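You operate a simulated robot arm through the tools that you are given. There is no shell and no other tool. Be economical: measure what you need, move in short steps, check, and stop when the job is done.

The job below is to be done with a simulated two-armed robot. You get a single attempt, and the scene is never put back.

## Task
Take the yellow scrubber and put it on the jug shelf. Put the green scrubber on the jug shelf. Take the cap off the flat bottle that says "Floor Cleaner" on the steel counter and lay it down there. Take the bottle that says "Window Cleaner" from the jug shelf and put it on the shelf of the mop stand. Take the red hand pad from the lower shelf of the drying rack and put it on the shelf of the mop stand. Switch the yellow switch on. Put the pitcher on the top of the low cabinet. Fetch the blue gloves from the shelf under the service table and set it on the top of the low cabinet. Fetch the yellow caster from the shelf under the service table and set it on top of the white pack on the top of the low cabinet. Fetch the black roll from the clear end of the service table and stand it on the job card. Put the tin on the clear end of the service table away on the shelf under the service table. Put the white filter from the left half of the service table on the top of the low cabinet and the green filter on top of the carton there. Any order will do. Set down upright: yellow scrubber, green scrubber, bottle, pitcher, caster, roll, filter.

Only the result counts: the job must be done as asked and must still hold three seconds after the hand-in. Knocking over, shifting, dropping, spilling or breaking anything else fails it. A push-on lid holds only when it is set on centred and level and pressed home; a screw cap is set on level and turned clockwise until tight.

## Robot
Two 7-joint arms with fingered hands on one trunk, on a base that drives. Base frame: it is fixed to the floor where the robot stands at the start and does not move with it; the origin is under the middle of the robot, x ahead of it, y to its left, z up. Readings come in mm, degrees, newtons and seconds.
The left shoulder is at the start at [70, 169, 943], the right one opposite. With the tool pointing down near the work surface each hand reaches from about 100 to 480 mm from the robot's upright axis, wherever it stands, measured 20 degrees to its own side. Places, roughly: bottle [0, -2500, 500]; carton [-7000, -3250, 750]; caster [-6750, -2000, 250]; filter [-7000, -3250, 750]; flat bottle [250, -1500, 1000]; gloves [-6750, -1750, 250]; green scrubber (11x6x7 cm) [200, -1100, 900]; hand pad [250, -3500, 750]; job card [-7000, -2000, 750]; jug shelf [200, -2500, 400]; pack [-7000, -500, 750]; pitcher [-5000, -1000, 750]; roll [-6750, -2000, 750]; shelf of the mop stand [300, -4900, 400]; shelf under the service table [-6900, -2500, 200]; tin [-6750, -2250, 750]; top of the low cabinet [-6900, -800, 800]; yellow scrubber (11x6x7 cm) [500, -200, 1600]; yellow switch [-1900, -700, 400]. Payload 3.4 kg a hand.
The tool frame of a hand sits at the grasp point between the pads (the TCP): z along the fingers, y along the line on which they close. The tips reach 23 mm beyond it. Largest opening 116 mm; the body of the gripper starts 65 mm behind the TCP. The gripper is a hand of 4 fingers: y runs from the thumb to the fingers, the wrist lies at [0, 0, -211] in the tool frame, and closing takes about 1.5 s.
Orientation is told as [roll, pitch, yaw] about the base's x, y, z axes, in that order, counted from this pose: with the fingers straight down and closing along the base's y, the tool's x points along the base's -x, its y along +y and its z along -z.

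## Interface
- The arms move only by the tool apply_moves. It takes "left_series", "right_series" or both (then of equal length, played together; a hand with none holds still); each is a list of rows, each an object of numbers (a shift or turn left out is 0, a gripper value left out holds the last): "dx", "dy", "dz": the shift along the tool's x, y, z in units of 20 mm (1.0 is 20 mm); "wx", "wy", "wz": the turn, a rotation vector about the tool's x, y, z in units of 4 degrees (1.0 is 4 degrees); "fingers": the closure, from 0 (fully open) to 1 (shut). In form: [{"dx": .., "dy": .., "dz": .., "wx": .., "wy": .., "wz": .., "fingers": ..}, ...]. A call has 1 to 20 rows; each row shifts and turns the commanded pose from where the row before left it, along the tool's axes as they then stand. A call with a number of a shift or a turn outside -1 to 1 is refused whole. Each row takes 0.2 s and may step no farther than 50 mm and 8.6 degrees from the row before; otherwise, or with a gripper value out of range, the whole call is refused. A pose out of reach is approached as far as the arm can. The call stops where the force on the tool passes 40 N (or 10 N more than at its start, if that is more) or the arm is blocked; 0.2 s more then pass. Each finger travels about 153 mm/s and halts on what it meets, pressing with about 25 N; the grip force reading is that of the motor and also rises with nothing between the fingers. The clock runs only during rows and for 0.2 s after the last one: add rows that do not move to give the fingers time. The reply holds the time, the measured pose of the TCP, the force on the tool along the base axes, the opening and the grip force, in the units named above and with some noise, with the torque about the TCP (base axes, N m) and any sound that the robot's microphone picked up.
- Cameras (640 x 400 px; columns grow to the right, rows downward): "scene" is now at [133.4, -25, 1236.8]; the picture's right is [-0.29, -0.96, 0.00], its down [0.09, -0.03, -1.00] and it looks along [0.95, -0.29, 0.10] (base axes); focal length 214 px, centre (320, 200). "left" rides on the left gripper at [-69, 1, -90] in its tool frame; the picture's right is [-0.01, -1.00, 0.00], its down [0.79, -0.01, -0.61] and it looks along [0.61, -0.01, 0.79] (tool axes); focal length 251 px, centre (320, 200). "right" rides on the right gripper at [68, 1, -90] in its tool frame; the picture's right is [-0.01, 1.00, 0.00], its down [-0.79, -0.01, -0.61] and it looks along [-0.61, -0.01, 0.79] (tool axes); focal length 251 px, centre (320, 200). There is no depth. A picture from a camera that has moved, and an enlarged one, comes with that camera's place and axes in the base frame and with its lens.
- get_image(camera): a new picture of that camera. It takes no simulated time.
- slide_trunk(by): slides the trunk up (or, below 0, down) by that many mm; the arms and the scene camera ride with it, the base frame stays. It gives what a move gives, with no picture.
- base_move(legs): drives the robot by 1 to 6 legs, each [ahead, left, turn to the left] in mm, mm and degrees, along the robot's own axes; the way and the turn of a leg run together, so that a leg with both is an arc; at most 1500 mm and 180 degrees a leg. The arms and the cameras ride along, it lands a little off, and it stops where it bumps. It gives what a move gives.
- grasp_type(shape, hand): the hand has 4 fingers and takes this shape, open, in about a second: jaw (thumb against the fingers, like two jaws); tri (thumb and two fingers); tip (a fingertip pinch); poke (one finger out to press); point (the index stretched); flat (the hand flat); cup (the hand cupped); fist (a fist). The gripper value then closes the fingers along that shape, each until it touches; the sizes above hold for jaw. It gives what a move gives, with no picture.
- turn_head(pan, tilt): turns the head with the scene camera to pan (to the left, within 86 degrees either way) and tilt (down, from -29 to 69), counted from straight ahead of the robot. It gives what a move gives.
- inspect(camera, box): a new picture of the part [left, top, right, bottom] of that camera's present view, enlarged. It takes no simulated time.
- hand_in(): hands the job in; it is judged then, once.

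Work in short steps. Places have to be worked out from the pictures, the camera data and where the tool is seen: move nearer, look again, correct. Check each grasp and each placing, and mend what went wrong. You have 567 turns and 370 pictures in all, those below and enlarged ones among them. Open the grippers and draw the arms clear of the work before you hand the job in, unless the task says otherwise.

The tools are called after "Request:" as name(argument=value, ...) on one line, values as JSON. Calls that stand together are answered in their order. apply_moves: Moves the arms, as the interface text tells. Its arguments: {"type":"object","properties":{"left_series":{"type":"array","items":{"type":"object","properties":{"dx":{"type":"number"},"dy":{"type":"number"},"dz":{"type":"number"},"wx":{"type":"number"},"wy":{"type":"number"},"wz":{"type":"number"},"fingers":{"type":"number"}}}},"right_series":{"type":"array","items":{"type":"object","properties":{"dx":{"type":"number"},"dy":{"type":"number"},"dz":{"type":"number"},"wx":{"type":"number"},"wy":{"type":"number"},"wz":{"type":"number"},"fingers":{"type":"number"}}}}},"required":[]} The other tools are called the same way: slide_trunk (by) slides the trunk up or down; grasp_type (shape, hand) gives the hand a shape; base_move (legs) drives the base; turn_head (pan, tilt) turns the head that bears the scene camera; get_image (camera) takes a picture; inspect (camera, box) takes an enlarged picture of a part of a camera's view; hand_in () hands the job in.

At the start:

```text
clock: 0.0
left_tcp_pos: [523.7, 71.2, 999.6]
left_orientation: [0.0, -0.1, 0.0]
left_ft_force: [0.2, 0.3, -0.9]
left_torque: [-0.01, -0.05, 0.0]
left_opening: 116.0
left_grasp_force: 0.1
left_shape: jaw
right_tcp_pos: [329.9, -331.3, 998.7]
right_orientation: [-0.1, 0.0, 0.0]
right_ft_force: [0.2, 0.7, 0.4]
right_torque: [-0.03, -0.01, -0.01]
right_opening: 115.8
right_grasp_force: 0.1
right_shape: jaw
trunk travel left (down, up): [-450.0, 490.0]
robot x, y, heading: [0.8, -1.1, 0.0]
head pan, tilt: [-17.1, -5.6]
```

scene: 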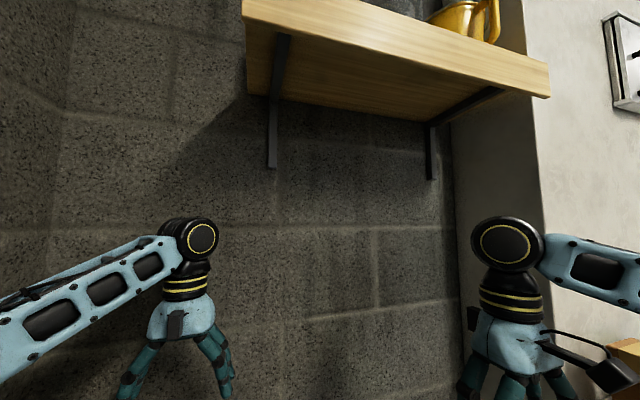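
right: 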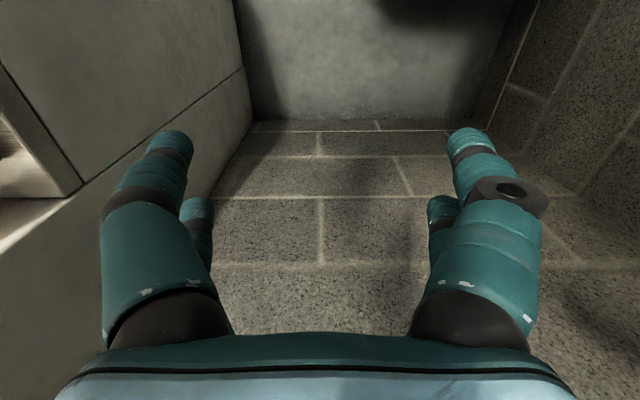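
left: 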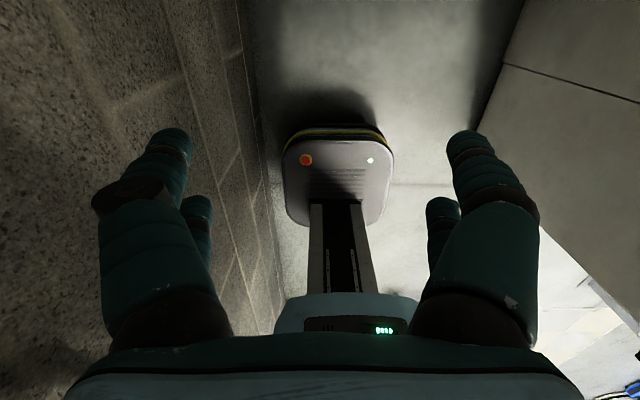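

The shelf with the yellow scrubber is above eye level. I raise the trunk to see onto it.

Request:
slide_trunk(by=480)

Request:
turn_head(pan=-20, tilt=20)

Request:
get_image(camera="scene")

```text
refused: 480 is not a number from -400 to 400
```

```text
clock: 0.9
left_tcp_pos: [523.5, 72.5, 999.2]
left_orientation: [-0.1, 0.0, 0.0]
left_ft_force: [0.3, -0.4, 0.2]
left_torque: [0.02, 0.0, 0.03]
left_opening: 116.0
left_grasp_force: 0.2
left_shape: jaw
right_tcp_pos: [328.5, -332.4, 999.3]
right_orientation: [0.0, 0.0, 0.0]
right_ft_force: [0.1, 0.4, -0.2]
right_torque: [-0.01, 0.0, 0.0]
right_opening: 116.0
right_grasp_force: 0.0
right_shape: jaw
trunk travel left (down, up): [-450.0, 490.0]
robot x, y, heading: [1.4, -0.7, -0.1]
head pan, tilt: [-20.0, 20.0]
```

```text
366 pictures are left
camera scene: at [137.6, -31.2, 1195.9], right [-0.34, -0.94, 0.0], down [-0.32, 0.12, -0.94], along [0.88, -0.32, -0.34], focal length 214 px, centre (320, 200)
```

scene: 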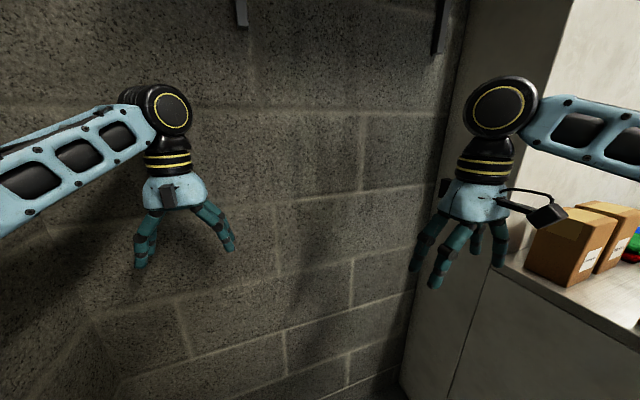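

Raising may bring the hands into the shelf, so I look around before backing off.

Request:
turn_head(pan=-80, tilt=15)

Request:
get_image(camera="scene")

Request:
turn_head(pan=80, tilt=15)

Request:
get_image(camera="scene")

```text
clock: 2.2
left_tcp_pos: [523.6, 72.5, 1000.0]
left_orientation: [-0.1, 0.0, 0.0]
left_ft_force: [0.2, -0.4, 0.2]
left_torque: [-0.02, -0.01, -0.02]
left_opening: 115.7
left_grasp_force: 0.2
left_shape: jaw
right_tcp_pos: [330.0, -330.6, 1000.1]
right_orientation: [-0.1, 0.0, 0.0]
right_ft_force: [-0.5, -0.1, -0.1]
right_torque: [0.0, -0.01, 0.0]
right_opening: 116.3
right_grasp_force: 0.1
right_shape: jaw
trunk travel left (down, up): [-450.0, 490.0]
robot x, y, heading: [0.3, -1.4, -0.1]
head pan, tilt: [-80.0, 15.0]
```

```text
365 pictures are left
camera scene: at [66.4, -91.4, 1204.0], right [-0.98, -0.17, 0.0], down [-0.05, 0.26, -0.97], along [0.17, -0.95, -0.26], focal length 214 px, centre (320, 200)
```

scene: 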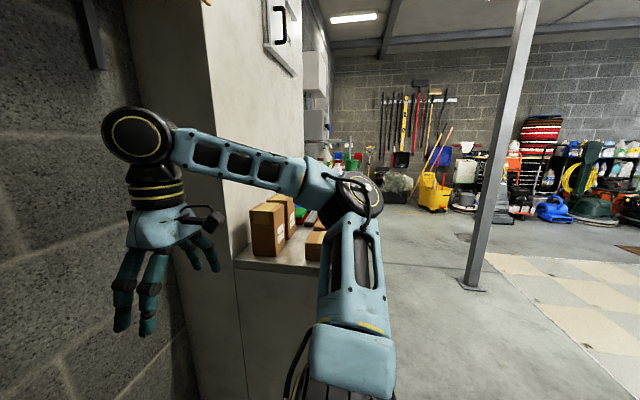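

```text
clock: 4.7
left_tcp_pos: [523.8, 72.2, 999.3]
left_orientation: [0.0, 0.1, 0.0]
left_ft_force: [0.1, 0.3, -0.7]
left_torque: [0.01, 0.01, -0.03]
left_opening: 115.9
left_grasp_force: 0.1
left_shape: jaw
right_tcp_pos: [330.3, -332.2, 999.3]
right_orientation: [-0.1, 0.0, 0.1]
right_ft_force: [0.2, 0.9, -0.1]
right_torque: [-0.01, -0.03, 0.02]
right_opening: 116.1
right_grasp_force: 0.0
right_shape: jaw
trunk travel left (down, up): [-450.0, 490.0]
robot x, y, heading: [2.4, 0.9, -0.1]
head pan, tilt: [80.0, 15.0]
```

```text
364 pictures are left
camera scene: at [66.3, 92.6, 1204.0], right [0.98, -0.17, 0.0], down [-0.05, -0.25, -0.97], along [0.17, 0.95, -0.26], focal length 214 px, centre (320, 200)
```

scene: 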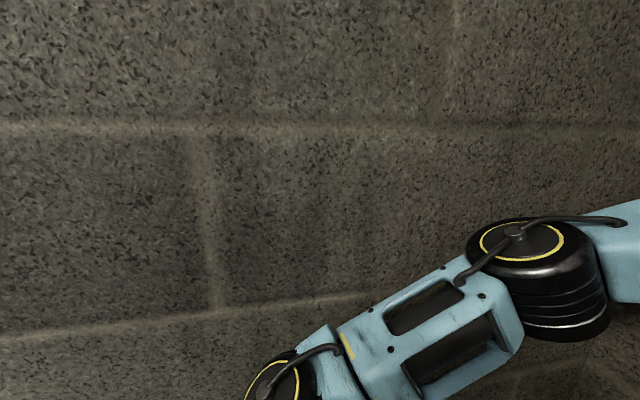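

Left is a wall, right a counter, and behind looks open. I back off 350 mm, then raise and look at the shelf.

Request:
base_move(legs=[[-350, 0, 0]])

Request:
slide_trunk(by=400)

Request:
slide_trunk(by=80)

Request:
turn_head(pan=-10, tilt=15)

Request:
get_image(camera="scene")

```text
clock: 7.0
left_tcp_pos: [164.3, 73.3, 998.8]
left_orientation: [0.0, -0.1, 0.4]
left_ft_force: [0.1, 0.1, -0.3]
left_torque: [0.03, -0.03, -0.01]
left_opening: 116.1
left_grasp_force: 0.1
left_shape: jaw
right_tcp_pos: [-25.8, -330.5, 1000.1]
right_orientation: [0.0, 0.0, 0.3]
right_ft_force: [0.2, 0.0, 0.0]
right_torque: [-0.01, -0.03, -0.05]
right_opening: 116.1
right_grasp_force: 0.1
right_shape: jaw
trunk travel left (down, up): [-450.0, 490.0]
robot x, y, heading: [-357.6, 0.1, 0.4]
head pan, tilt: [80.0, 15.0]
```

```text
clock: 10.8
left_tcp_pos: [164.8, 72.5, 1399.3]
left_orientation: [0.1, 0.0, 0.3]
left_ft_force: [0.1, -0.1, -0.8]
left_torque: [0.01, 0.02, -0.03]
left_opening: 115.8
left_grasp_force: 0.0
left_shape: jaw
right_tcp_pos: [-25.1, -330.2, 1399.4]
right_orientation: [0.0, 0.1, 0.3]
right_ft_force: [-0.7, 0.5, -1.4]
right_torque: [0.01, -0.01, 0.01]
right_opening: 115.8
right_grasp_force: 0.1
right_shape: jaw
trunk travel left (down, up): [-850.0, 90.0]
robot x, y, heading: [-353.9, -0.2, 0.4]
head pan, tilt: [80.0, 15.0]
```

```text
clock: 12.0
left_tcp_pos: [166.5, 73.2, 1480.7]
left_orientation: [0.0, 0.0, 0.3]
left_ft_force: [-0.1, -0.8, 0.3]
left_torque: [0.02, -0.03, -0.02]
left_opening: 116.1
left_grasp_force: 0.0
left_shape: jaw
right_tcp_pos: [-24.2, -331.6, 1478.8]
right_orientation: [0.0, -0.1, 0.3]
right_ft_force: [0.0, 0.6, 0.6]
right_torque: [-0.03, 0.02, 0.04]
right_opening: 116.1
right_grasp_force: 0.0
right_shape: jaw
trunk travel left (down, up): [-930.0, 10.0]
robot x, y, heading: [-358.0, -6.3, 0.5]
head pan, tilt: [80.0, 15.0]
```

```text
clock: 13.6
left_tcp_pos: [166.2, 73.5, 1480.5]
left_orientation: [0.1, 0.0, 0.3]
left_ft_force: [-0.1, 0.3, -0.6]
left_torque: [0.02, 0.01, -0.02]
left_opening: 116.0
left_grasp_force: 0.1
left_shape: jaw
right_tcp_pos: [-26.7, -331.1, 1480.3]
right_orientation: [0.0, -0.1, 0.3]
right_ft_force: [0.0, -0.4, 0.7]
right_torque: [0.02, 0.0, 0.0]
right_opening: 116.0
right_grasp_force: 0.0
right_shape: jaw
trunk travel left (down, up): [-930.0, 10.0]
robot x, y, heading: [-356.0, -1.8, 0.5]
head pan, tilt: [-10.0, 15.0]
```

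```text
363 pictures are left
camera scene: at [-214.7, -15.7, 1684.0], right [-0.17, -0.99, 0.0], down [-0.26, 0.04, -0.97], along [0.95, -0.16, -0.26], focal length 214 px, centre (320, 200)
```

scene: 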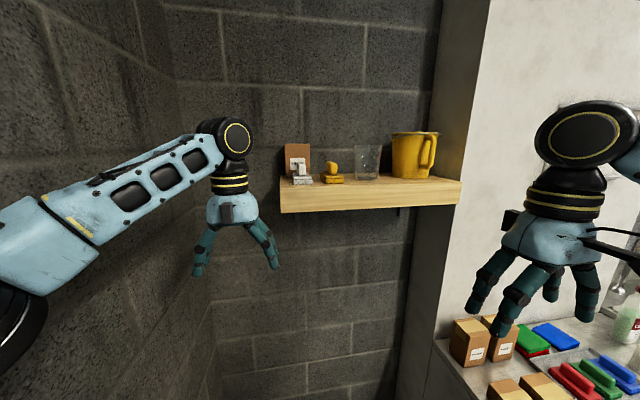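

Shelf is visible now; I enlarge it and the counter.

Request:
inspect(camera="scene", box=[260, 120, 480, 240])

Request:
inspect(camera="scene", box=[430, 260, 640, 400])

```text
2.91 times, centred on (370, 180) of scene
camera zoom: at [-214.7, -15.7, 1684.0], right [-0.17, -0.99, 0.0], down [-0.26, 0.04, -0.97], along [0.95, -0.16, -0.26], focal length 624 px, centre (174, 258)
```

zoom: 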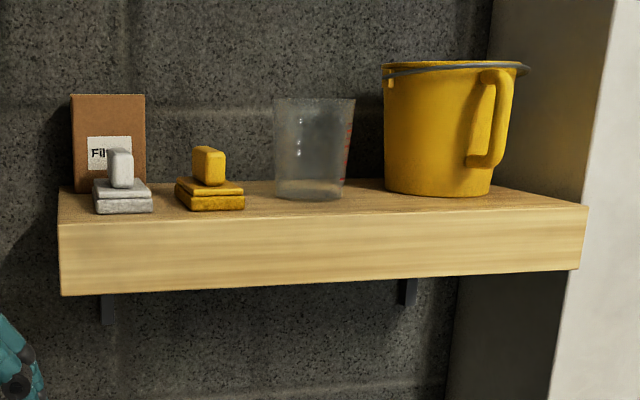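

```text
2.86 times, centred on (535, 330) of scene
camera zoom: at [-214.7, -15.7, 1684.0], right [-0.17, -0.99, 0.0], down [-0.26, 0.04, -0.97], along [0.95, -0.16, -0.26], focal length 613 px, centre (-294, -171)
```

zoom: 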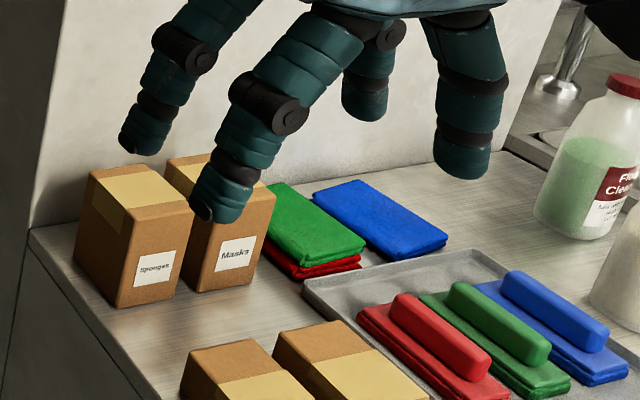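

The yellow scrubber sits near [520,-180,1550]. I tilt the left hand forward 44°, which puts its camera above, and tuck the right hand back.

Request:
apply_moves(left_series=[{"wy": -1}, {"wy": -1}, {"wy": -1}, {"wy": -1}, {"wy": -1}, {"wy": -1}, {"wy": -1}, {"wy": -1}, {"wy": -1}, {"wy": -1}, {"wy": -1}], right_series=[{"dx": 1}, {"dx": 1}, {"dx": 1}, {"dx": 1}, {"dx": 1}, {"dx": 1}, {"dx": 1}, {"dx": 1}, {}, {}, {}])

```text
clock: 16.1
left_tcp_pos: [187.9, -40.4, 1475.9]
left_orientation: [3.0, -43.9, -12.8]
left_ft_force: [-2.3, -3.2, -0.5]
left_torque: [0.23, -0.18, 0.17]
left_opening: 116.2
left_grasp_force: 0.0
left_shape: jaw
right_tcp_pos: [-185.7, -384.3, 1453.7]
right_orientation: [3.2, 4.8, -9.9]
right_ft_force: [2.4, -0.4, -1.4]
right_torque: [0.03, 0.2, 0.0]
right_opening: 116.0
right_grasp_force: 0.0
right_shape: jaw
trunk travel left (down, up): [-930.0, 10.0]
robot x, y, heading: [-318.9, -4.9, -5.9]
head pan, tilt: [-10.0, 15.0]
stopped in row 11 (right hand): the arm was blocked; the commanded pose is now the measured one
```

The right arm was blocked and the base twisted, so I look to the right.

Request:
turn_head(pan=-86, tilt=25)

Request:
get_image(camera="scene")

Request:
turn_head(pan=80, tilt=25)

Request:
get_image(camera="scene")

```text
clock: 17.6
left_tcp_pos: [252.9, -30.4, 1468.7]
left_orientation: [0.1, -43.3, -11.0]
left_ft_force: [-1.1, 0.2, -0.3]
left_torque: [0.01, -0.05, -0.01]
left_opening: 116.1
left_grasp_force: 0.0
left_shape: jaw
right_tcp_pos: [-168.7, -360.0, 1470.2]
right_orientation: [0.4, 1.9, -10.9]
right_ft_force: [0.6, 0.1, 0.0]
right_torque: [-0.01, 0.01, -0.03]
right_opening: 115.9
right_grasp_force: 0.0
right_shape: jaw
trunk travel left (down, up): [-930.0, 10.0]
robot x, y, heading: [-288.3, -4.8, -10.8]
head pan, tilt: [-85.9, 25.0]
```

```text
360 pictures are left
camera scene: at [-239.0, -145.2, 1664.5], right [-0.99, 0.11, 0.01], down [0.04, 0.44, -0.9], along [-0.11, -0.89, -0.44], focal length 214 px, centre (320, 200)
```

scene: 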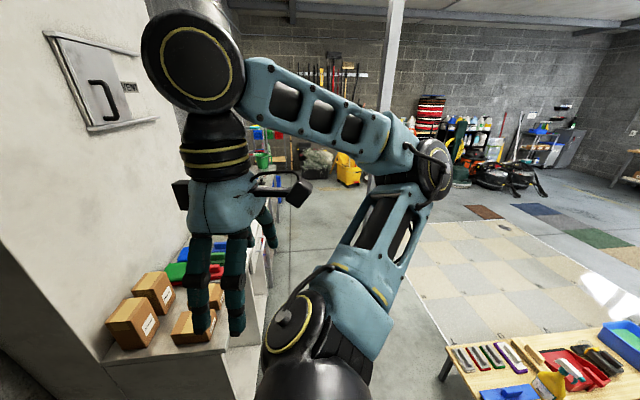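

```text
clock: 20.1
left_tcp_pos: [249.0, -29.6, 1471.7]
left_orientation: [0.1, -43.4, -10.9]
left_ft_force: [0.0, 0.9, 0.4]
left_torque: [-0.03, 0.0, -0.01]
left_opening: 116.1
left_grasp_force: 0.0
left_shape: jaw
right_tcp_pos: [-170.8, -360.5, 1469.5]
right_orientation: [0.4, 1.7, -11.0]
right_ft_force: [0.1, -0.5, -0.5]
right_torque: [0.05, 0.09, -0.02]
right_opening: 116.0
right_grasp_force: 0.1
right_shape: jaw
trunk travel left (down, up): [-930.0, 10.0]
robot x, y, heading: [-292.9, -7.6, -11.1]
head pan, tilt: [80.0, 25.0]
```

```text
359 pictures are left
camera scene: at [-198.7, 32.2, 1668.8], right [0.94, -0.35, -0.01], down [-0.15, -0.37, -0.91], along [0.32, 0.86, -0.4], focal length 214 px, centre (320, 200)
```

scene: 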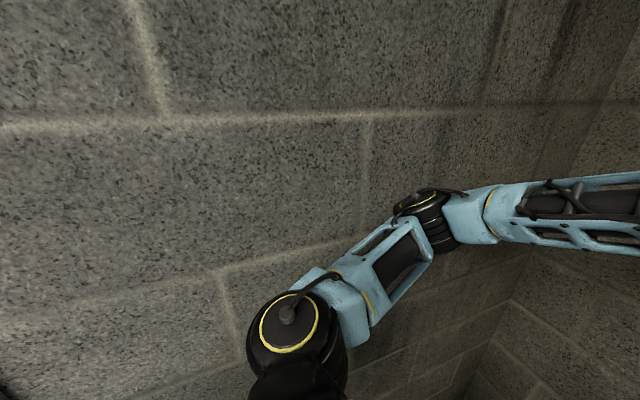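

The left elbow is against the left wall. I drive right 250 mm, then straighten.

Request:
base_move(legs=[[0, -250, 0], [0, 0, 11]])

Request:
turn_head(pan=0, tilt=20)

Request:
get_image(camera="scene")

Request:
get_image(camera="left")

```text
clock: 22.6
left_tcp_pos: [144.0, -58.5, 1474.4]
left_orientation: [-1.6, -43.8, 10.6]
left_ft_force: [0.3, -0.1, -0.5]
left_torque: [-0.01, 0.03, 0.03]
left_opening: 116.2
left_grasp_force: 0.0
left_shape: jaw
right_tcp_pos: [-137.5, -513.9, 1477.9]
right_orientation: [-0.8, 1.3, 9.3]
right_ft_force: [0.5, -0.6, -0.2]
right_torque: [0.0, 0.03, -0.01]
right_opening: 115.9
right_grasp_force: 0.1
right_shape: jaw
trunk travel left (down, up): [-930.0, 10.0]
robot x, y, heading: [-355.4, -250.4, 9.5]
head pan, tilt: [80.0, 25.0]
```

```text
clock: 24.2
left_tcp_pos: [140.7, -56.6, 1475.9]
left_orientation: [-1.6, -44.1, 10.6]
left_ft_force: [0.5, 0.7, -0.5]
left_torque: [-0.01, -0.02, -0.03]
left_opening: 116.2
left_grasp_force: 0.2
left_shape: jaw
right_tcp_pos: [-140.1, -511.5, 1479.8]
right_orientation: [-1.1, 1.3, 9.4]
right_ft_force: [0.4, -0.3, 0.0]
right_torque: [0.0, 0.01, 0.02]
right_opening: 115.9
right_grasp_force: 0.1
right_shape: jaw
trunk travel left (down, up): [-930.0, 10.0]
robot x, y, heading: [-353.6, -249.1, 9.6]
head pan, tilt: [0.0, 20.0]
```

```text
358 pictures are left
camera scene: at [-212.9, -224.7, 1675.9], right [0.17, -0.99, 0.0], down [-0.34, -0.06, -0.94], along [0.93, 0.16, -0.34], focal length 214 px, centre (320, 200)
```

scene: 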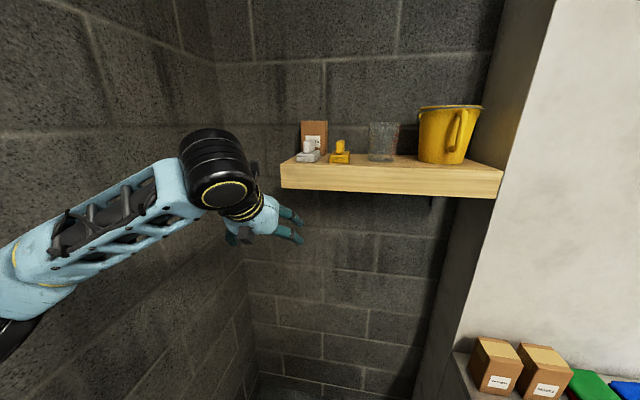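

```text
357 pictures are left
camera left: at [128.2, -55.5, 1586.8], right [0.17, -0.98, 0.03], down [-0.98, -0.17, -0.12], along [0.12, -0.01, -0.99], focal length 251 px, centre (320, 200)
```

left: 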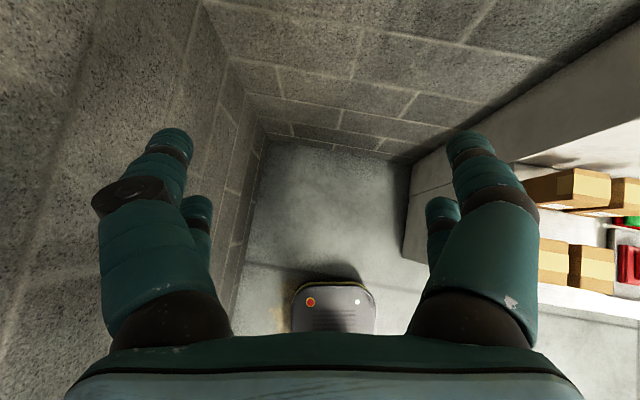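

By triangulation the handle top is at about (473,-170,1618). I straighten the heading and raise the left hand 200 mm.

Request:
base_move(legs=[[0, -30, -9.6]])

Request:
apply_moves(left_series=[{"dx": -0.695, "dz": -0.719, "fingers": 0.4}, {"dx": -0.695, "dz": -0.719}, {"dx": -0.695, "dz": -0.719}, {"dx": -0.695, "dz": -0.719}, {"dx": -0.695, "dz": -0.719}, {"dx": -0.695, "dz": -0.719}, {"dx": -0.695, "dz": -0.719}, {"dx": -0.695, "dz": -0.719}, {"dx": -0.695, "dz": -0.719}, {"dx": -0.695, "dz": -0.719}, {}])

Request:
get_image(camera="left")

```text
clock: 25.2
left_tcp_pos: [169.8, -161.0, 1474.4]
left_orientation: [-2.1, -44.0, 1.6]
left_ft_force: [1.2, 0.7, -0.2]
left_torque: [0.0, -0.03, 0.01]
left_opening: 115.9
left_grasp_force: 0.1
left_shape: jaw
right_tcp_pos: [-181.8, -565.0, 1479.8]
right_orientation: [-1.4, 1.2, -0.1]
right_ft_force: [0.1, 0.3, -0.1]
right_torque: [-0.04, 0.02, -0.01]
right_opening: 116.0
right_grasp_force: 0.0
right_shape: jaw
trunk travel left (down, up): [-930.0, 10.0]
robot x, y, heading: [-351.0, -276.9, 0.3]
head pan, tilt: [0.0, 20.0]
```

```text
clock: 27.6
left_tcp_pos: [168.6, -165.2, 1675.9]
left_orientation: [-1.7, -44.0, 1.3]
left_ft_force: [1.1, -0.1, -0.8]
left_torque: [0.03, 0.02, 0.01]
left_opening: 70.1
left_grasp_force: 0.1
left_shape: jaw
right_tcp_pos: [-182.7, -572.0, 1478.7]
right_orientation: [-1.0, 1.1, 0.1]
right_ft_force: [0.0, 0.3, 0.0]
right_torque: [-0.03, 0.0, -0.01]
right_opening: 116.3
right_grasp_force: 0.1
right_shape: jaw
trunk travel left (down, up): [-930.0, 10.0]
robot x, y, heading: [-349.4, -280.6, 0.2]
head pan, tilt: [0.0, 20.0]
```

```text
356 pictures are left
camera left: at [156.1, -162.0, 1788.2], right [0.01, -1.0, 0.03], down [-0.99, -0.01, -0.12], along [0.12, -0.03, -0.99], focal length 251 px, centre (320, 200)
```

left: 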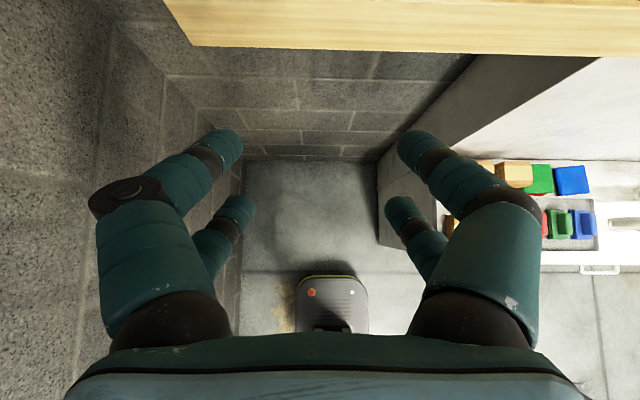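

The hand is up and the shelf's front edge is visible. I advance 200 mm and look again.

Request:
base_move(legs=[[200, 0, 0]])

Request:
get_image(camera="left")

```text
clock: 29.2
left_tcp_pos: [364.1, -163.1, 1678.0]
left_orientation: [-1.6, -44.2, 1.3]
left_ft_force: [-1.0, 0.0, -0.1]
left_torque: [0.0, 0.01, -0.03]
left_opening: 70.2
left_grasp_force: 0.1
left_shape: jaw
right_tcp_pos: [12.1, -571.1, 1480.4]
right_orientation: [-0.8, 1.0, 0.0]
right_ft_force: [-0.8, 0.0, 0.3]
right_torque: [-0.02, -0.03, -0.01]
right_opening: 116.1
right_grasp_force: 0.1
right_shape: jaw
trunk travel left (down, up): [-930.0, 10.0]
robot x, y, heading: [-148.0, -278.9, 0.1]
head pan, tilt: [0.0, 20.0]
```

```text
355 pictures are left
camera left: at [349.9, -161.0, 1790.1], right [0.01, -1.0, 0.03], down [-0.99, -0.01, -0.12], along [0.12, -0.03, -0.99], focal length 251 px, centre (320, 200)
```

left: 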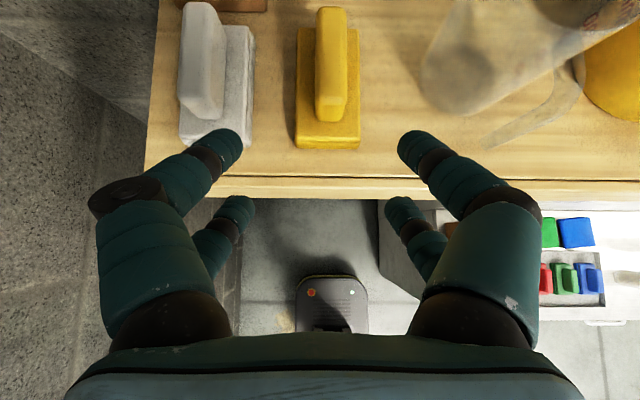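

Handle runs x 430–516 at y≈-174. I drive 105 mm ahead and 11 right with the hand still above it, then look.

Request:
base_move(legs=[[105, -11, 0]])

Request:
get_image(camera="left")

```text
clock: 30.4
left_tcp_pos: [462.6, -172.8, 1680.5]
left_orientation: [-1.8, -44.6, 1.4]
left_ft_force: [-1.2, 0.0, 0.1]
left_torque: [0.02, 0.0, 0.0]
left_opening: 69.9
left_grasp_force: 0.2
left_shape: jaw
right_tcp_pos: [112.0, -581.2, 1480.4]
right_orientation: [-1.0, 0.8, 0.1]
right_ft_force: [0.0, -0.1, 0.9]
right_torque: [0.01, -0.03, -0.02]
right_opening: 116.2
right_grasp_force: 0.0
right_shape: jaw
trunk travel left (down, up): [-930.0, 10.0]
robot x, y, heading: [-47.7, -290.0, 0.1]
head pan, tilt: [0.0, 20.0]
```

```text
354 pictures are left
camera left: at [448.6, -170.1, 1791.7], right [0.01, -1.0, 0.03], down [-0.99, -0.01, -0.12], along [0.12, -0.03, -0.99], focal length 251 px, centre (320, 200)
```

left: 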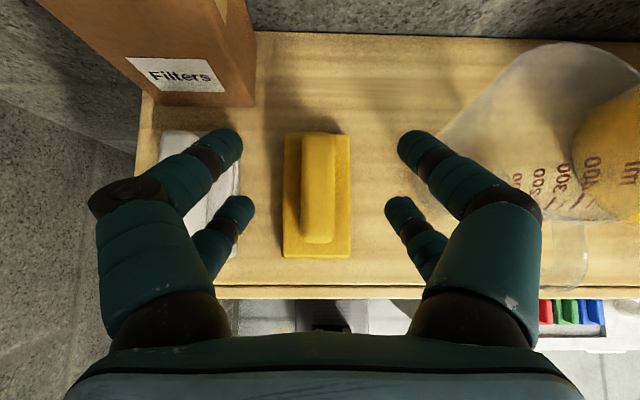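

Aligned in y. I lower onto the handle in 4 rows, check, then close.

Request:
apply_moves(left_series=[{"dx": 0.56, "dz": 0.73, "dy": -0.1}, {"dx": 0.56, "dz": 0.73}, {"dx": 0.56, "dz": 0.73}, {"dx": 0.56, "dz": 0.73}, {}])

Request:
get_image(camera="left")

```text
clock: 31.6
left_tcp_pos: [481.4, -175.8, 1604.4]
left_orientation: [-1.8, -44.1, 1.3]
left_ft_force: [0.2, 0.6, 0.2]
left_torque: [-0.02, 0.03, 0.0]
left_opening: 70.1
left_grasp_force: 0.1
left_shape: jaw
right_tcp_pos: [121.9, -583.0, 1478.4]
right_orientation: [-1.0, 1.2, 0.1]
right_ft_force: [0.7, 0.5, -0.8]
right_torque: [0.01, 0.02, 0.03]
right_opening: 115.9
right_grasp_force: 0.2
right_shape: jaw
trunk travel left (down, up): [-930.0, 10.0]
robot x, y, heading: [-47.8, -289.0, 0.2]
head pan, tilt: [0.0, 20.0]
```

```text
353 pictures are left
camera left: at [468.6, -174.5, 1716.4], right [0.01, -1.0, 0.03], down [-0.99, -0.01, -0.12], along [0.12, -0.03, -0.99], focal length 251 px, centre (320, 200)
```

left: 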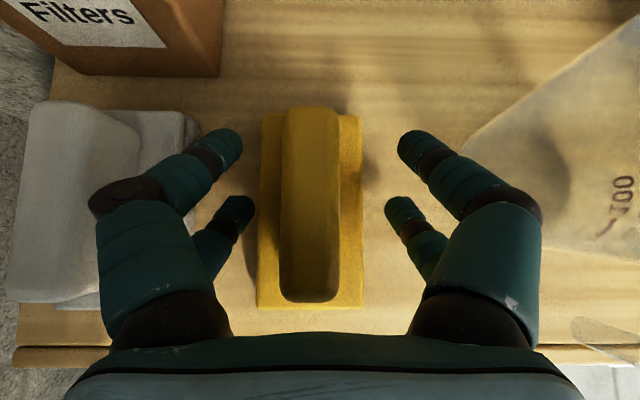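

Fingers straddle the handle; I close.

Request:
apply_moves(left_series=[{"fingers": 1}, {}, {}, {}, {}, {}, {}, {}])

Request:
get_image(camera="left")

```text
clock: 33.4
left_tcp_pos: [482.9, -177.3, 1603.6]
left_orientation: [-1.7, -44.1, 1.3]
left_ft_force: [0.8, -0.2, 4.4]
left_torque: [0.18, 0.01, -0.01]
left_opening: 28.5
left_grasp_force: 24.6
left_shape: jaw
right_tcp_pos: [121.9, -582.9, 1479.1]
right_orientation: [-1.0, 1.1, 0.0]
right_ft_force: [-0.6, -0.9, -0.6]
right_torque: [0.01, 0.02, -0.04]
right_opening: 115.9
right_grasp_force: 0.1
right_shape: jaw
trunk travel left (down, up): [-930.0, 10.0]
robot x, y, heading: [-49.2, -287.5, 0.3]
head pan, tilt: [0.0, 20.0]
```

```text
352 pictures are left
camera left: at [469.0, -175.0, 1716.5], right [0.01, -1.0, 0.03], down [-0.99, -0.01, -0.12], along [0.12, -0.03, -0.99], focal length 251 px, centre (320, 200)
```

left: 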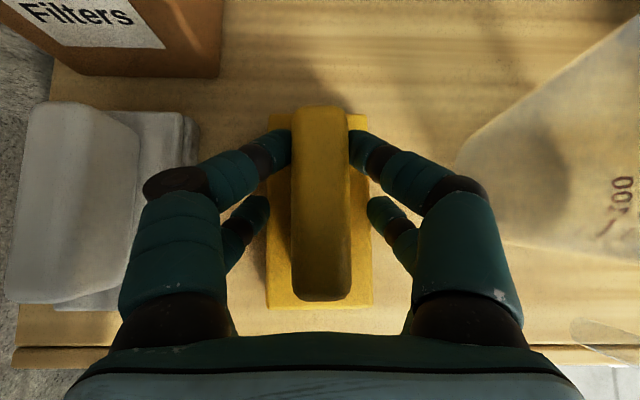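

Grip holds at 28.5 mm. I lift 60 mm and back the base off.

Request:
apply_moves(left_series=[{"dx": -0.697, "dz": -0.717}, {"dx": -0.697, "dz": -0.717}, {"dx": -0.697, "dz": -0.717}, {}])

Request:
base_move(legs=[[-330, 0, 0]])

Request:
get_image(camera="left")

```text
clock: 34.4
left_tcp_pos: [481.6, -175.7, 1662.8]
left_orientation: [-1.7, -44.0, 1.2]
left_ft_force: [-0.4, 0.0, -0.8]
left_torque: [-0.02, 0.0, 0.03]
left_opening: 28.4
left_grasp_force: 24.5
left_shape: jaw
right_tcp_pos: [122.5, -582.4, 1479.4]
right_orientation: [-1.0, 1.2, 0.0]
right_ft_force: [-0.4, 0.8, -0.4]
right_torque: [-0.02, 0.0, 0.02]
right_opening: 116.3
right_grasp_force: 0.1
right_shape: jaw
trunk travel left (down, up): [-930.0, 10.0]
robot x, y, heading: [-47.6, -292.2, 0.4]
head pan, tilt: [0.0, 20.0]
```

```text
clock: 36.6
left_tcp_pos: [155.3, -181.3, 1662.2]
left_orientation: [-1.6, -43.9, 0.8]
left_ft_force: [0.6, 0.9, -0.8]
left_torque: [0.04, 0.06, -0.01]
left_opening: 28.6
left_grasp_force: 25.4
left_shape: jaw
right_tcp_pos: [-207.1, -582.3, 1478.6]
right_orientation: [-1.0, 1.3, -0.7]
right_ft_force: [0.5, 0.5, 0.0]
right_torque: [-0.02, 0.03, 0.01]
right_opening: 116.1
right_grasp_force: 0.0
right_shape: jaw
trunk travel left (down, up): [-930.0, 10.0]
robot x, y, heading: [-376.0, -285.6, -0.5]
head pan, tilt: [0.0, 20.0]
```

```text
351 pictures are left
camera left: at [143.4, -178.1, 1773.6], right [0.0, -1.0, 0.03], down [-0.99, 0.0, -0.11], along [0.11, -0.03, -0.99], focal length 251 px, centre (320, 200)
```

left: 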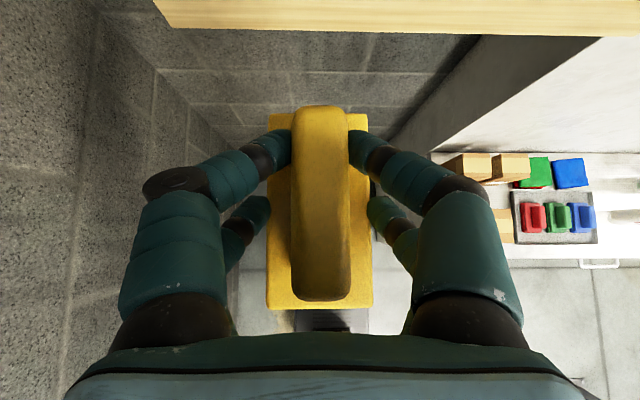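

I hold the yellow scrubber in the left hand and go along the counter for the green one. I drive right 600 mm and look down at the counter.

Request:
base_move(legs=[[0, -600, 0.5]])

Request:
turn_head(pan=-25, tilt=40)

Request:
get_image(camera="scene")

```text
clock: 39.9
left_tcp_pos: [150.8, -762.0, 1663.5]
left_orientation: [-1.9, -44.0, 1.5]
left_ft_force: [0.1, 0.8, -0.9]
left_torque: [-0.03, -0.02, -0.01]
left_opening: 28.4
left_grasp_force: 25.1
left_shape: jaw
right_tcp_pos: [-207.0, -1169.2, 1480.5]
right_orientation: [-1.1, 1.2, 0.1]
right_ft_force: [-0.1, -0.1, 0.2]
right_torque: [-0.05, 0.01, -0.02]
right_opening: 116.1
right_grasp_force: 0.1
right_shape: jaw
trunk travel left (down, up): [-930.0, 10.0]
robot x, y, heading: [-376.8, -879.0, 0.3]
head pan, tilt: [0.0, 20.0]
```

```text
clock: 40.8
left_tcp_pos: [150.8, -765.6, 1662.0]
left_orientation: [-1.8, -44.0, 1.3]
left_ft_force: [-0.3, -0.3, -1.3]
left_torque: [-0.01, -0.01, -0.02]
left_opening: 28.3
left_grasp_force: 25.2
left_shape: jaw
right_tcp_pos: [-208.6, -1171.0, 1478.6]
right_orientation: [-1.0, 1.2, 0.0]
right_ft_force: [-0.1, 0.6, -0.6]
right_torque: [-0.02, 0.01, -0.02]
right_opening: 115.9
right_grasp_force: 0.0
right_shape: jaw
trunk travel left (down, up): [-930.0, 10.0]
robot x, y, heading: [-380.6, -876.1, -0.0]
head pan, tilt: [-25.0, 40.0]
```

```text
350 pictures are left
camera scene: at [-250.1, -912.4, 1644.5], right [-0.42, -0.91, 0.0], down [-0.58, 0.27, -0.77], along [0.7, -0.32, -0.64], focal length 214 px, centre (320, 200)
```

scene: 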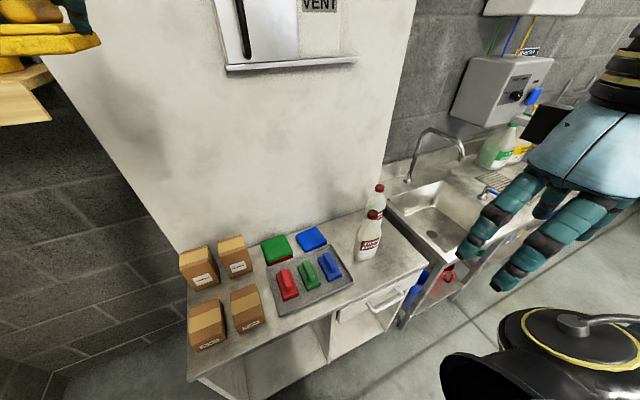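

Green scrubber is at about (183,-1058), counter front at x≈27. I lower the trunk and check the base's front clearance with the head.

Request:
slide_trunk(by=-380)

Request:
turn_head(pan=-30, tilt=69)

Request:
get_image(camera="scene")

```text
clock: 44.5
left_tcp_pos: [149.7, -764.8, 1283.5]
left_orientation: [-1.7, -43.9, 1.3]
left_ft_force: [-0.8, 0.8, 0.4]
left_torque: [0.02, -0.01, -0.01]
left_opening: 28.5
left_grasp_force: 25.2
left_shape: jaw
right_tcp_pos: [-208.2, -1171.3, 1099.6]
right_orientation: [-1.0, 1.1, 0.1]
right_ft_force: [0.9, 0.0, -0.8]
right_torque: [0.0, -0.02, -0.02]
right_opening: 116.1
right_grasp_force: 0.1
right_shape: jaw
trunk travel left (down, up): [-550.0, 390.0]
robot x, y, heading: [-377.2, -878.8, 0.3]
head pan, tilt: [-25.0, 40.0]
```

```text
clock: 45.4
left_tcp_pos: [149.7, -764.7, 1283.3]
left_orientation: [-1.7, -44.1, 1.2]
left_ft_force: [-0.8, -0.5, -0.7]
left_torque: [0.01, 0.0, 0.03]
left_opening: 28.2
left_grasp_force: 24.8
left_shape: jaw
right_tcp_pos: [-207.2, -1171.0, 1099.3]
right_orientation: [-0.9, 1.2, 0.1]
right_ft_force: [0.2, 0.2, 0.4]
right_torque: [-0.03, 0.03, -0.02]
right_opening: 116.0
right_grasp_force: 0.0
right_shape: jaw
trunk travel left (down, up): [-550.0, 390.0]
robot x, y, heading: [-378.1, -874.9, 0.2]
head pan, tilt: [-30.0, 68.8]
```

```text
349 pictures are left
camera scene: at [-278.8, -904.0, 1228.4], right [-0.5, -0.87, 0.0], down [-0.81, 0.46, -0.36], along [0.32, -0.18, -0.93], focal length 214 px, centre (320, 200)
```

scene: 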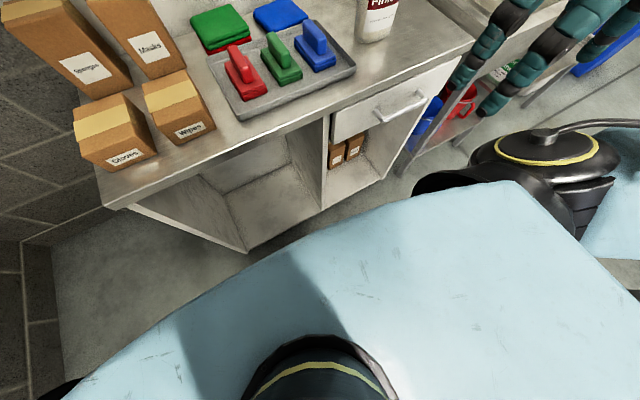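

Nothing in the way; I drive to about x=-268 and bring the right hand forward.

Request:
base_move(legs=[[108, -15, 0]])

Request:
apply_moves(right_series=[{"dx": -1, "dy": 0.6}, {"dx": -1, "dy": 0.6}, {"dx": -1, "dy": 0.6}, {"dx": -1, "dy": 0.6}, {"dx": -1, "dy": 0.6}, {"dx": -1, "dy": 0.6}, {"dx": -1, "dy": 0.6}, {"dx": -1, "dy": 0.6}, {"dx": -1, "dy": 0.6}, {"dx": -1, "dy": 0.6}, {"dx": -1, "dy": 0.6}, {"dx": -1, "fingers": 0.45}, {"dx": -1}, {"dx": -1}, {}])

Request:
get_image(camera="right")

```text
clock: 46.6
left_tcp_pos: [256.9, -777.8, 1282.6]
left_orientation: [-1.8, -44.0, 1.4]
left_ft_force: [0.3, -0.9, -0.4]
left_torque: [0.01, 0.01, -0.04]
left_opening: 28.3
left_grasp_force: 24.8
left_shape: jaw
right_tcp_pos: [-99.9, -1184.1, 1097.9]
right_orientation: [-1.0, 1.2, 0.1]
right_ft_force: [0.3, -0.9, -0.4]
right_torque: [-0.02, -0.01, 0.01]
right_opening: 116.0
right_grasp_force: 0.1
right_shape: jaw
trunk travel left (down, up): [-550.0, 390.0]
robot x, y, heading: [-267.4, -887.7, 0.4]
head pan, tilt: [-30.0, 68.8]
```

```text
clock: 49.8
left_tcp_pos: [256.9, -777.6, 1283.9]
left_orientation: [-1.7, -44.0, 1.4]
left_ft_force: [0.3, 0.0, -1.4]
left_torque: [0.02, -0.02, 0.01]
left_opening: 28.5
left_grasp_force: 24.9
left_shape: jaw
right_tcp_pos: [179.5, -1052.8, 1090.3]
right_orientation: [-1.0, 1.1, 0.2]
right_ft_force: [0.4, -0.4, 0.1]
right_torque: [-0.04, 0.02, 0.01]
right_opening: 64.4
right_grasp_force: 0.0
right_shape: jaw
trunk travel left (down, up): [-550.0, 390.0]
robot x, y, heading: [-271.1, -892.8, 0.3]
head pan, tilt: [-30.0, 68.8]
```

```text
348 pictures are left
camera right: at [113.0, -1051.2, 1184.7], right [0.01, 1.0, -0.02], down [0.81, 0.0, 0.59], along [0.59, -0.02, -0.81], focal length 251 px, centre (320, 200)
```

right: 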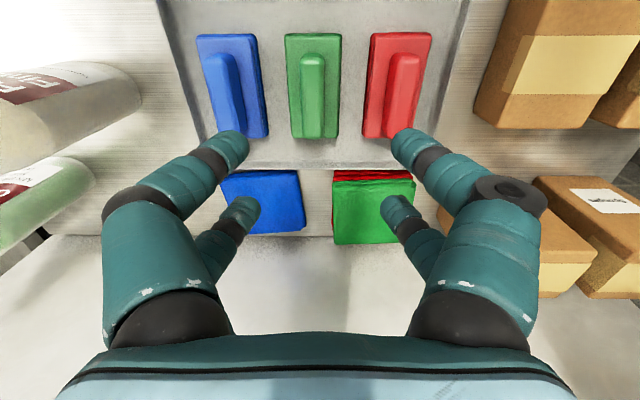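

Green handle seen slightly right of the hand's centre. I shift y by -11 and lower the trunk 100 to triangulate the height.

Request:
slide_trunk(by=-100)

Request:
apply_moves(right_series=[{"dy": -0.5}, {}])

Request:
get_image(camera="right")

```text
clock: 51.1
left_tcp_pos: [258.5, -777.5, 1183.3]
left_orientation: [-1.7, -44.1, 1.4]
left_ft_force: [0.4, 0.2, -0.6]
left_torque: [0.01, 0.02, 0.01]
left_opening: 28.5
left_grasp_force: 24.6
left_shape: jaw
right_tcp_pos: [179.5, -1052.8, 991.6]
right_orientation: [-1.0, 1.2, 0.1]
right_ft_force: [0.0, -0.7, -0.5]
right_torque: [0.03, -0.03, 0.0]
right_opening: 64.2
right_grasp_force: 0.0
right_shape: jaw
trunk travel left (down, up): [-450.0, 490.0]
robot x, y, heading: [-271.7, -892.7, 0.4]
head pan, tilt: [-30.0, 68.8]
```

```text
clock: 51.7
left_tcp_pos: [258.3, -776.9, 1182.9]
left_orientation: [-1.8, -44.0, 1.3]
left_ft_force: [-0.9, 0.3, -1.2]
left_torque: [0.03, -0.02, 0.01]
left_opening: 28.0
left_grasp_force: 25.5
left_shape: jaw
right_tcp_pos: [180.1, -1061.5, 991.4]
right_orientation: [-1.0, 1.2, 0.1]
right_ft_force: [0.1, 0.1, -0.7]
right_torque: [-0.01, -0.02, -0.01]
right_opening: 64.2
right_grasp_force: 0.0
right_shape: jaw
trunk travel left (down, up): [-450.0, 490.0]
robot x, y, heading: [-269.0, -888.1, 0.5]
head pan, tilt: [-30.0, 68.8]
```

```text
347 pictures are left
camera right: at [113.7, -1060.2, 1084.4], right [0.01, 1.0, -0.02], down [0.81, 0.01, 0.59], along [0.59, -0.02, -0.81], focal length 251 px, centre (320, 200)
```

right: 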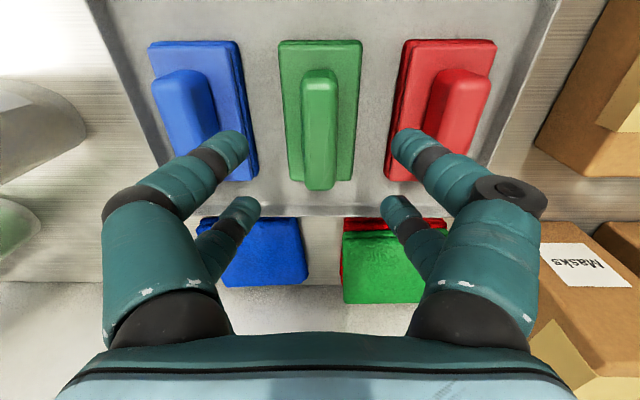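

Handle top ≈ 930, centre (181,-1061). I descend 72 mm in steps with force watch.

Request:
apply_moves(right_series=[{"dz": 0.9}, {"dz": 0.9}, {"dz": 0.9}, {"dz": 0.9}, {}])

Request:
get_image(camera="right")

```text
clock: 52.9
left_tcp_pos: [258.9, -776.4, 1182.8]
left_orientation: [-1.7, -44.0, 1.4]
left_ft_force: [0.7, 0.7, -1.3]
left_torque: [0.03, -0.04, -0.01]
left_opening: 28.2
left_grasp_force: 24.6
left_shape: jaw
right_tcp_pos: [178.9, -1064.8, 919.1]
right_orientation: [-1.0, 1.3, 0.2]
right_ft_force: [-0.6, -0.4, 0.6]
right_torque: [0.0, 0.01, -0.01]
right_opening: 64.4
right_grasp_force: 0.0
right_shape: jaw
trunk travel left (down, up): [-450.0, 490.0]
robot x, y, heading: [-272.6, -893.0, 0.2]
head pan, tilt: [-30.0, 68.8]
```

```text
346 pictures are left
camera right: at [111.8, -1063.2, 1011.5], right [0.01, 1.0, -0.02], down [0.81, 0.0, 0.59], along [0.59, -0.02, -0.81], focal length 251 px, centre (320, 200)
```

right: 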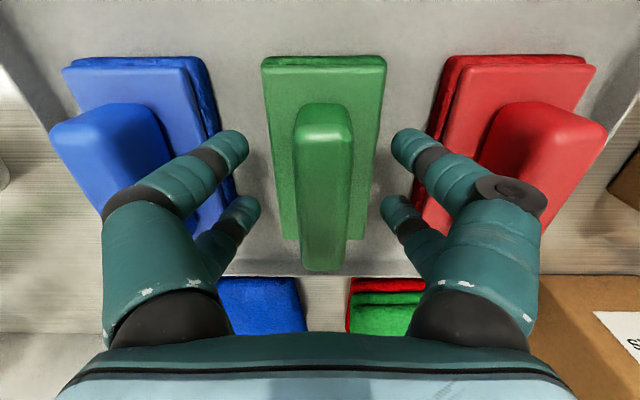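

The fingers straddle the green handle; close and lift 60 mm.

Request:
apply_moves(right_series=[{"fingers": 1}, {}, {}, {}, {}, {}, {}, {}])

Request:
apply_moves(right_series=[{"dz": -1}, {"dz": -1}, {"dz": -1}, {"dz": -1}, {"dz": -1}, {}])

Request:
get_image(camera="right")

```text
clock: 54.7
left_tcp_pos: [259.4, -776.6, 1183.1]
left_orientation: [-1.8, -44.1, 1.4]
left_ft_force: [-0.5, -0.4, -0.6]
left_torque: [-0.01, 0.0, -0.02]
left_opening: 28.5
left_grasp_force: 25.1
left_shape: jaw
right_tcp_pos: [178.4, -1065.5, 918.8]
right_orientation: [-1.0, 1.2, 0.1]
right_ft_force: [0.0, 0.0, -0.5]
right_torque: [0.02, 0.0, 0.0]
right_opening: 18.0
right_grasp_force: 25.6
right_shape: jaw
trunk travel left (down, up): [-450.0, 490.0]
robot x, y, heading: [-267.8, -888.2, 0.1]
head pan, tilt: [-30.0, 68.8]
```

```text
clock: 56.1
left_tcp_pos: [257.9, -777.6, 1183.2]
left_orientation: [-1.7, -44.0, 1.4]
left_ft_force: [-0.6, -0.1, -0.7]
left_torque: [0.0, 0.03, 0.0]
left_opening: 28.4
left_grasp_force: 24.7
left_shape: jaw
right_tcp_pos: [180.1, -1062.8, 1019.9]
right_orientation: [-1.0, 1.2, 0.1]
right_ft_force: [0.3, -0.1, -1.3]
right_torque: [-0.01, -0.01, 0.0]
right_opening: 18.1
right_grasp_force: 24.7
right_shape: jaw
trunk travel left (down, up): [-450.0, 490.0]
robot x, y, heading: [-270.1, -889.7, 0.4]
head pan, tilt: [-30.0, 68.8]
```

```text
345 pictures are left
camera right: at [114.0, -1062.1, 1112.3], right [0.01, 1.0, -0.02], down [0.81, 0.0, 0.59], along [0.59, -0.02, -0.81], focal length 251 px, centre (320, 200)
```

right: 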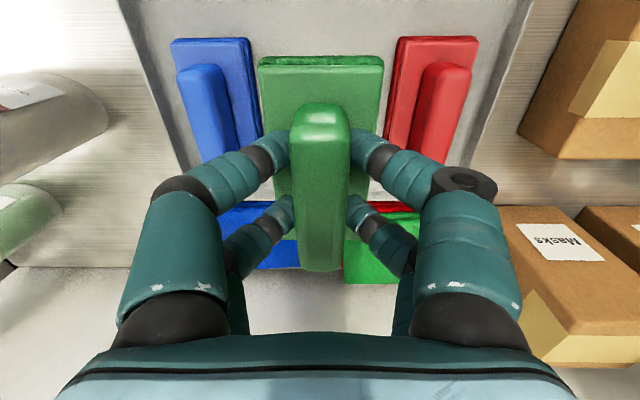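

Got the green scrubber. I back off 180 mm and look to the right for the path to the jug shelf.

Request:
base_move(legs=[[-180, 0, 0]])

Request:
turn_head(pan=-75, tilt=25)

Request:
get_image(camera="scene")

```text
clock: 57.6
left_tcp_pos: [77.6, -778.3, 1183.3]
left_orientation: [-1.7, -44.1, 1.4]
left_ft_force: [-0.4, 0.3, -0.8]
left_torque: [0.01, -0.02, 0.01]
left_opening: 28.5
left_grasp_force: 24.7
left_shape: jaw
right_tcp_pos: [0.4, -1064.7, 1019.9]
right_orientation: [-1.0, 1.2, 0.0]
right_ft_force: [0.4, -0.4, -0.7]
right_torque: [0.04, -0.03, 0.02]
right_opening: 17.8
right_grasp_force: 25.0
right_shape: jaw
trunk travel left (down, up): [-450.0, 490.0]
robot x, y, heading: [-452.2, -890.5, 0.3]
head pan, tilt: [-30.0, 68.8]
```

```text
clock: 58.8
left_tcp_pos: [78.6, -778.8, 1183.3]
left_orientation: [-1.7, -44.0, 1.4]
left_ft_force: [0.3, 0.4, -0.6]
left_torque: [0.01, 0.01, 0.0]
left_opening: 28.2
left_grasp_force: 24.8
left_shape: jaw
right_tcp_pos: [-0.1, -1065.1, 1019.2]
right_orientation: [-1.0, 1.2, -0.1]
right_ft_force: [-0.1, 0.5, -1.0]
right_torque: [-0.02, 0.01, -0.02]
right_opening: 17.5
right_grasp_force: 24.7
right_shape: jaw
trunk travel left (down, up): [-450.0, 490.0]
robot x, y, heading: [-449.2, -891.5, 0.4]
head pan, tilt: [-75.0, 25.0]
```

```text
344 pictures are left
camera scene: at [-375.3, -980.2, 1187.7], right [-0.96, -0.26, 0.0], down [-0.11, 0.41, -0.91], along [0.24, -0.87, -0.42], focal length 214 px, centre (320, 200)
```

scene: 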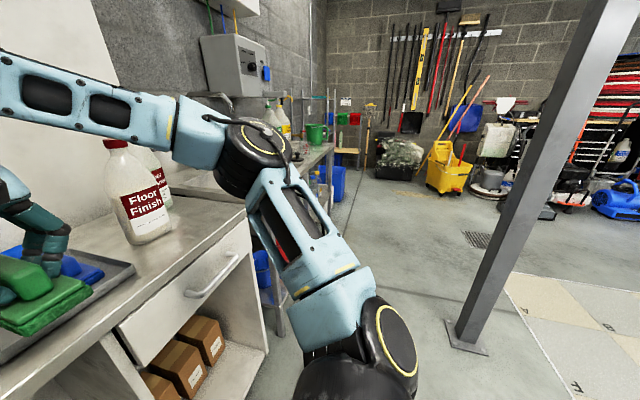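

Path along the counters is clear. I drive right 1000 mm and look toward the jug shelf.

Request:
base_move(legs=[[0, -1000, 0]])

Request:
turn_head(pan=-40, tilt=35)

Request:
get_image(camera="scene")

```text
clock: 64.1
left_tcp_pos: [86.5, -1799.0, 1183.2]
left_orientation: [-1.7, -44.0, 1.9]
left_ft_force: [-0.2, 0.4, -1.1]
left_torque: [0.03, -0.01, 0.01]
left_opening: 28.3
left_grasp_force: 24.5
left_shape: jaw
right_tcp_pos: [11.2, -2084.5, 1019.2]
right_orientation: [-1.0, 1.2, 0.5]
right_ft_force: [0.9, -0.6, -0.5]
right_torque: [0.04, 0.03, -0.01]
right_opening: 18.2
right_grasp_force: 25.6
right_shape: jaw
trunk travel left (down, up): [-450.0, 490.0]
robot x, y, heading: [-439.3, -1917.2, 0.7]
head pan, tilt: [-75.0, 25.0]
```

```text
clock: 65.1
left_tcp_pos: [87.1, -1798.6, 1183.5]
left_orientation: [-1.7, -44.0, 2.0]
left_ft_force: [-0.3, 0.0, -1.2]
left_torque: [-0.02, -0.03, -0.02]
left_opening: 28.3
left_grasp_force: 24.7
left_shape: jaw
right_tcp_pos: [11.3, -2085.5, 1018.2]
right_orientation: [-1.0, 1.2, 0.6]
right_ft_force: [-0.4, 0.2, -0.7]
right_torque: [-0.01, -0.01, -0.03]
right_opening: 17.7
right_grasp_force: 25.5
right_shape: jaw
trunk travel left (down, up): [-450.0, 490.0]
robot x, y, heading: [-441.3, -1916.0, 0.8]
head pan, tilt: [-40.0, 35.0]
```

```text
343 pictures are left
camera scene: at [-321.5, -1971.5, 1172.0], right [-0.63, -0.77, 0.0], down [-0.44, 0.36, -0.82], along [0.63, -0.52, -0.57], focal length 214 px, centre (320, 200)
```

scene: 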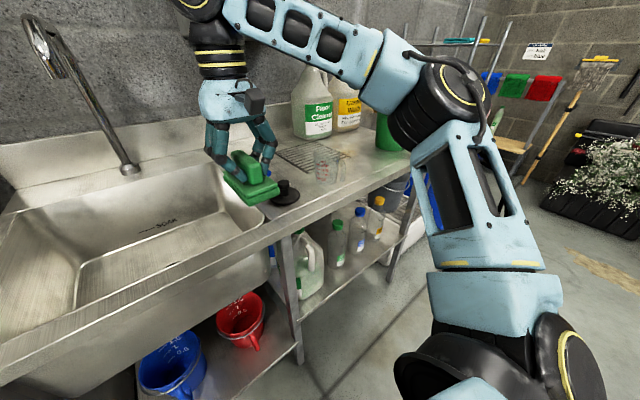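

The jug shelf is under the drainboard with a jug and bottles. I zoom in on it and on the labels.

Request:
inspect(camera="scene", box=[250, 50, 430, 310])

```text
1.54 times, centred on (340, 180) of scene
camera zoom: at [-321.5, -1971.5, 1172.0], right [-0.63, -0.77, 0.0], down [-0.44, 0.36, -0.82], along [0.63, -0.52, -0.57], focal length 330 px, centre (289, 231)
```

zoom: 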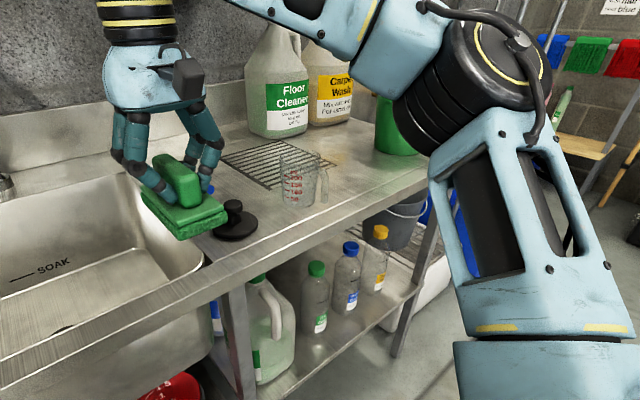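

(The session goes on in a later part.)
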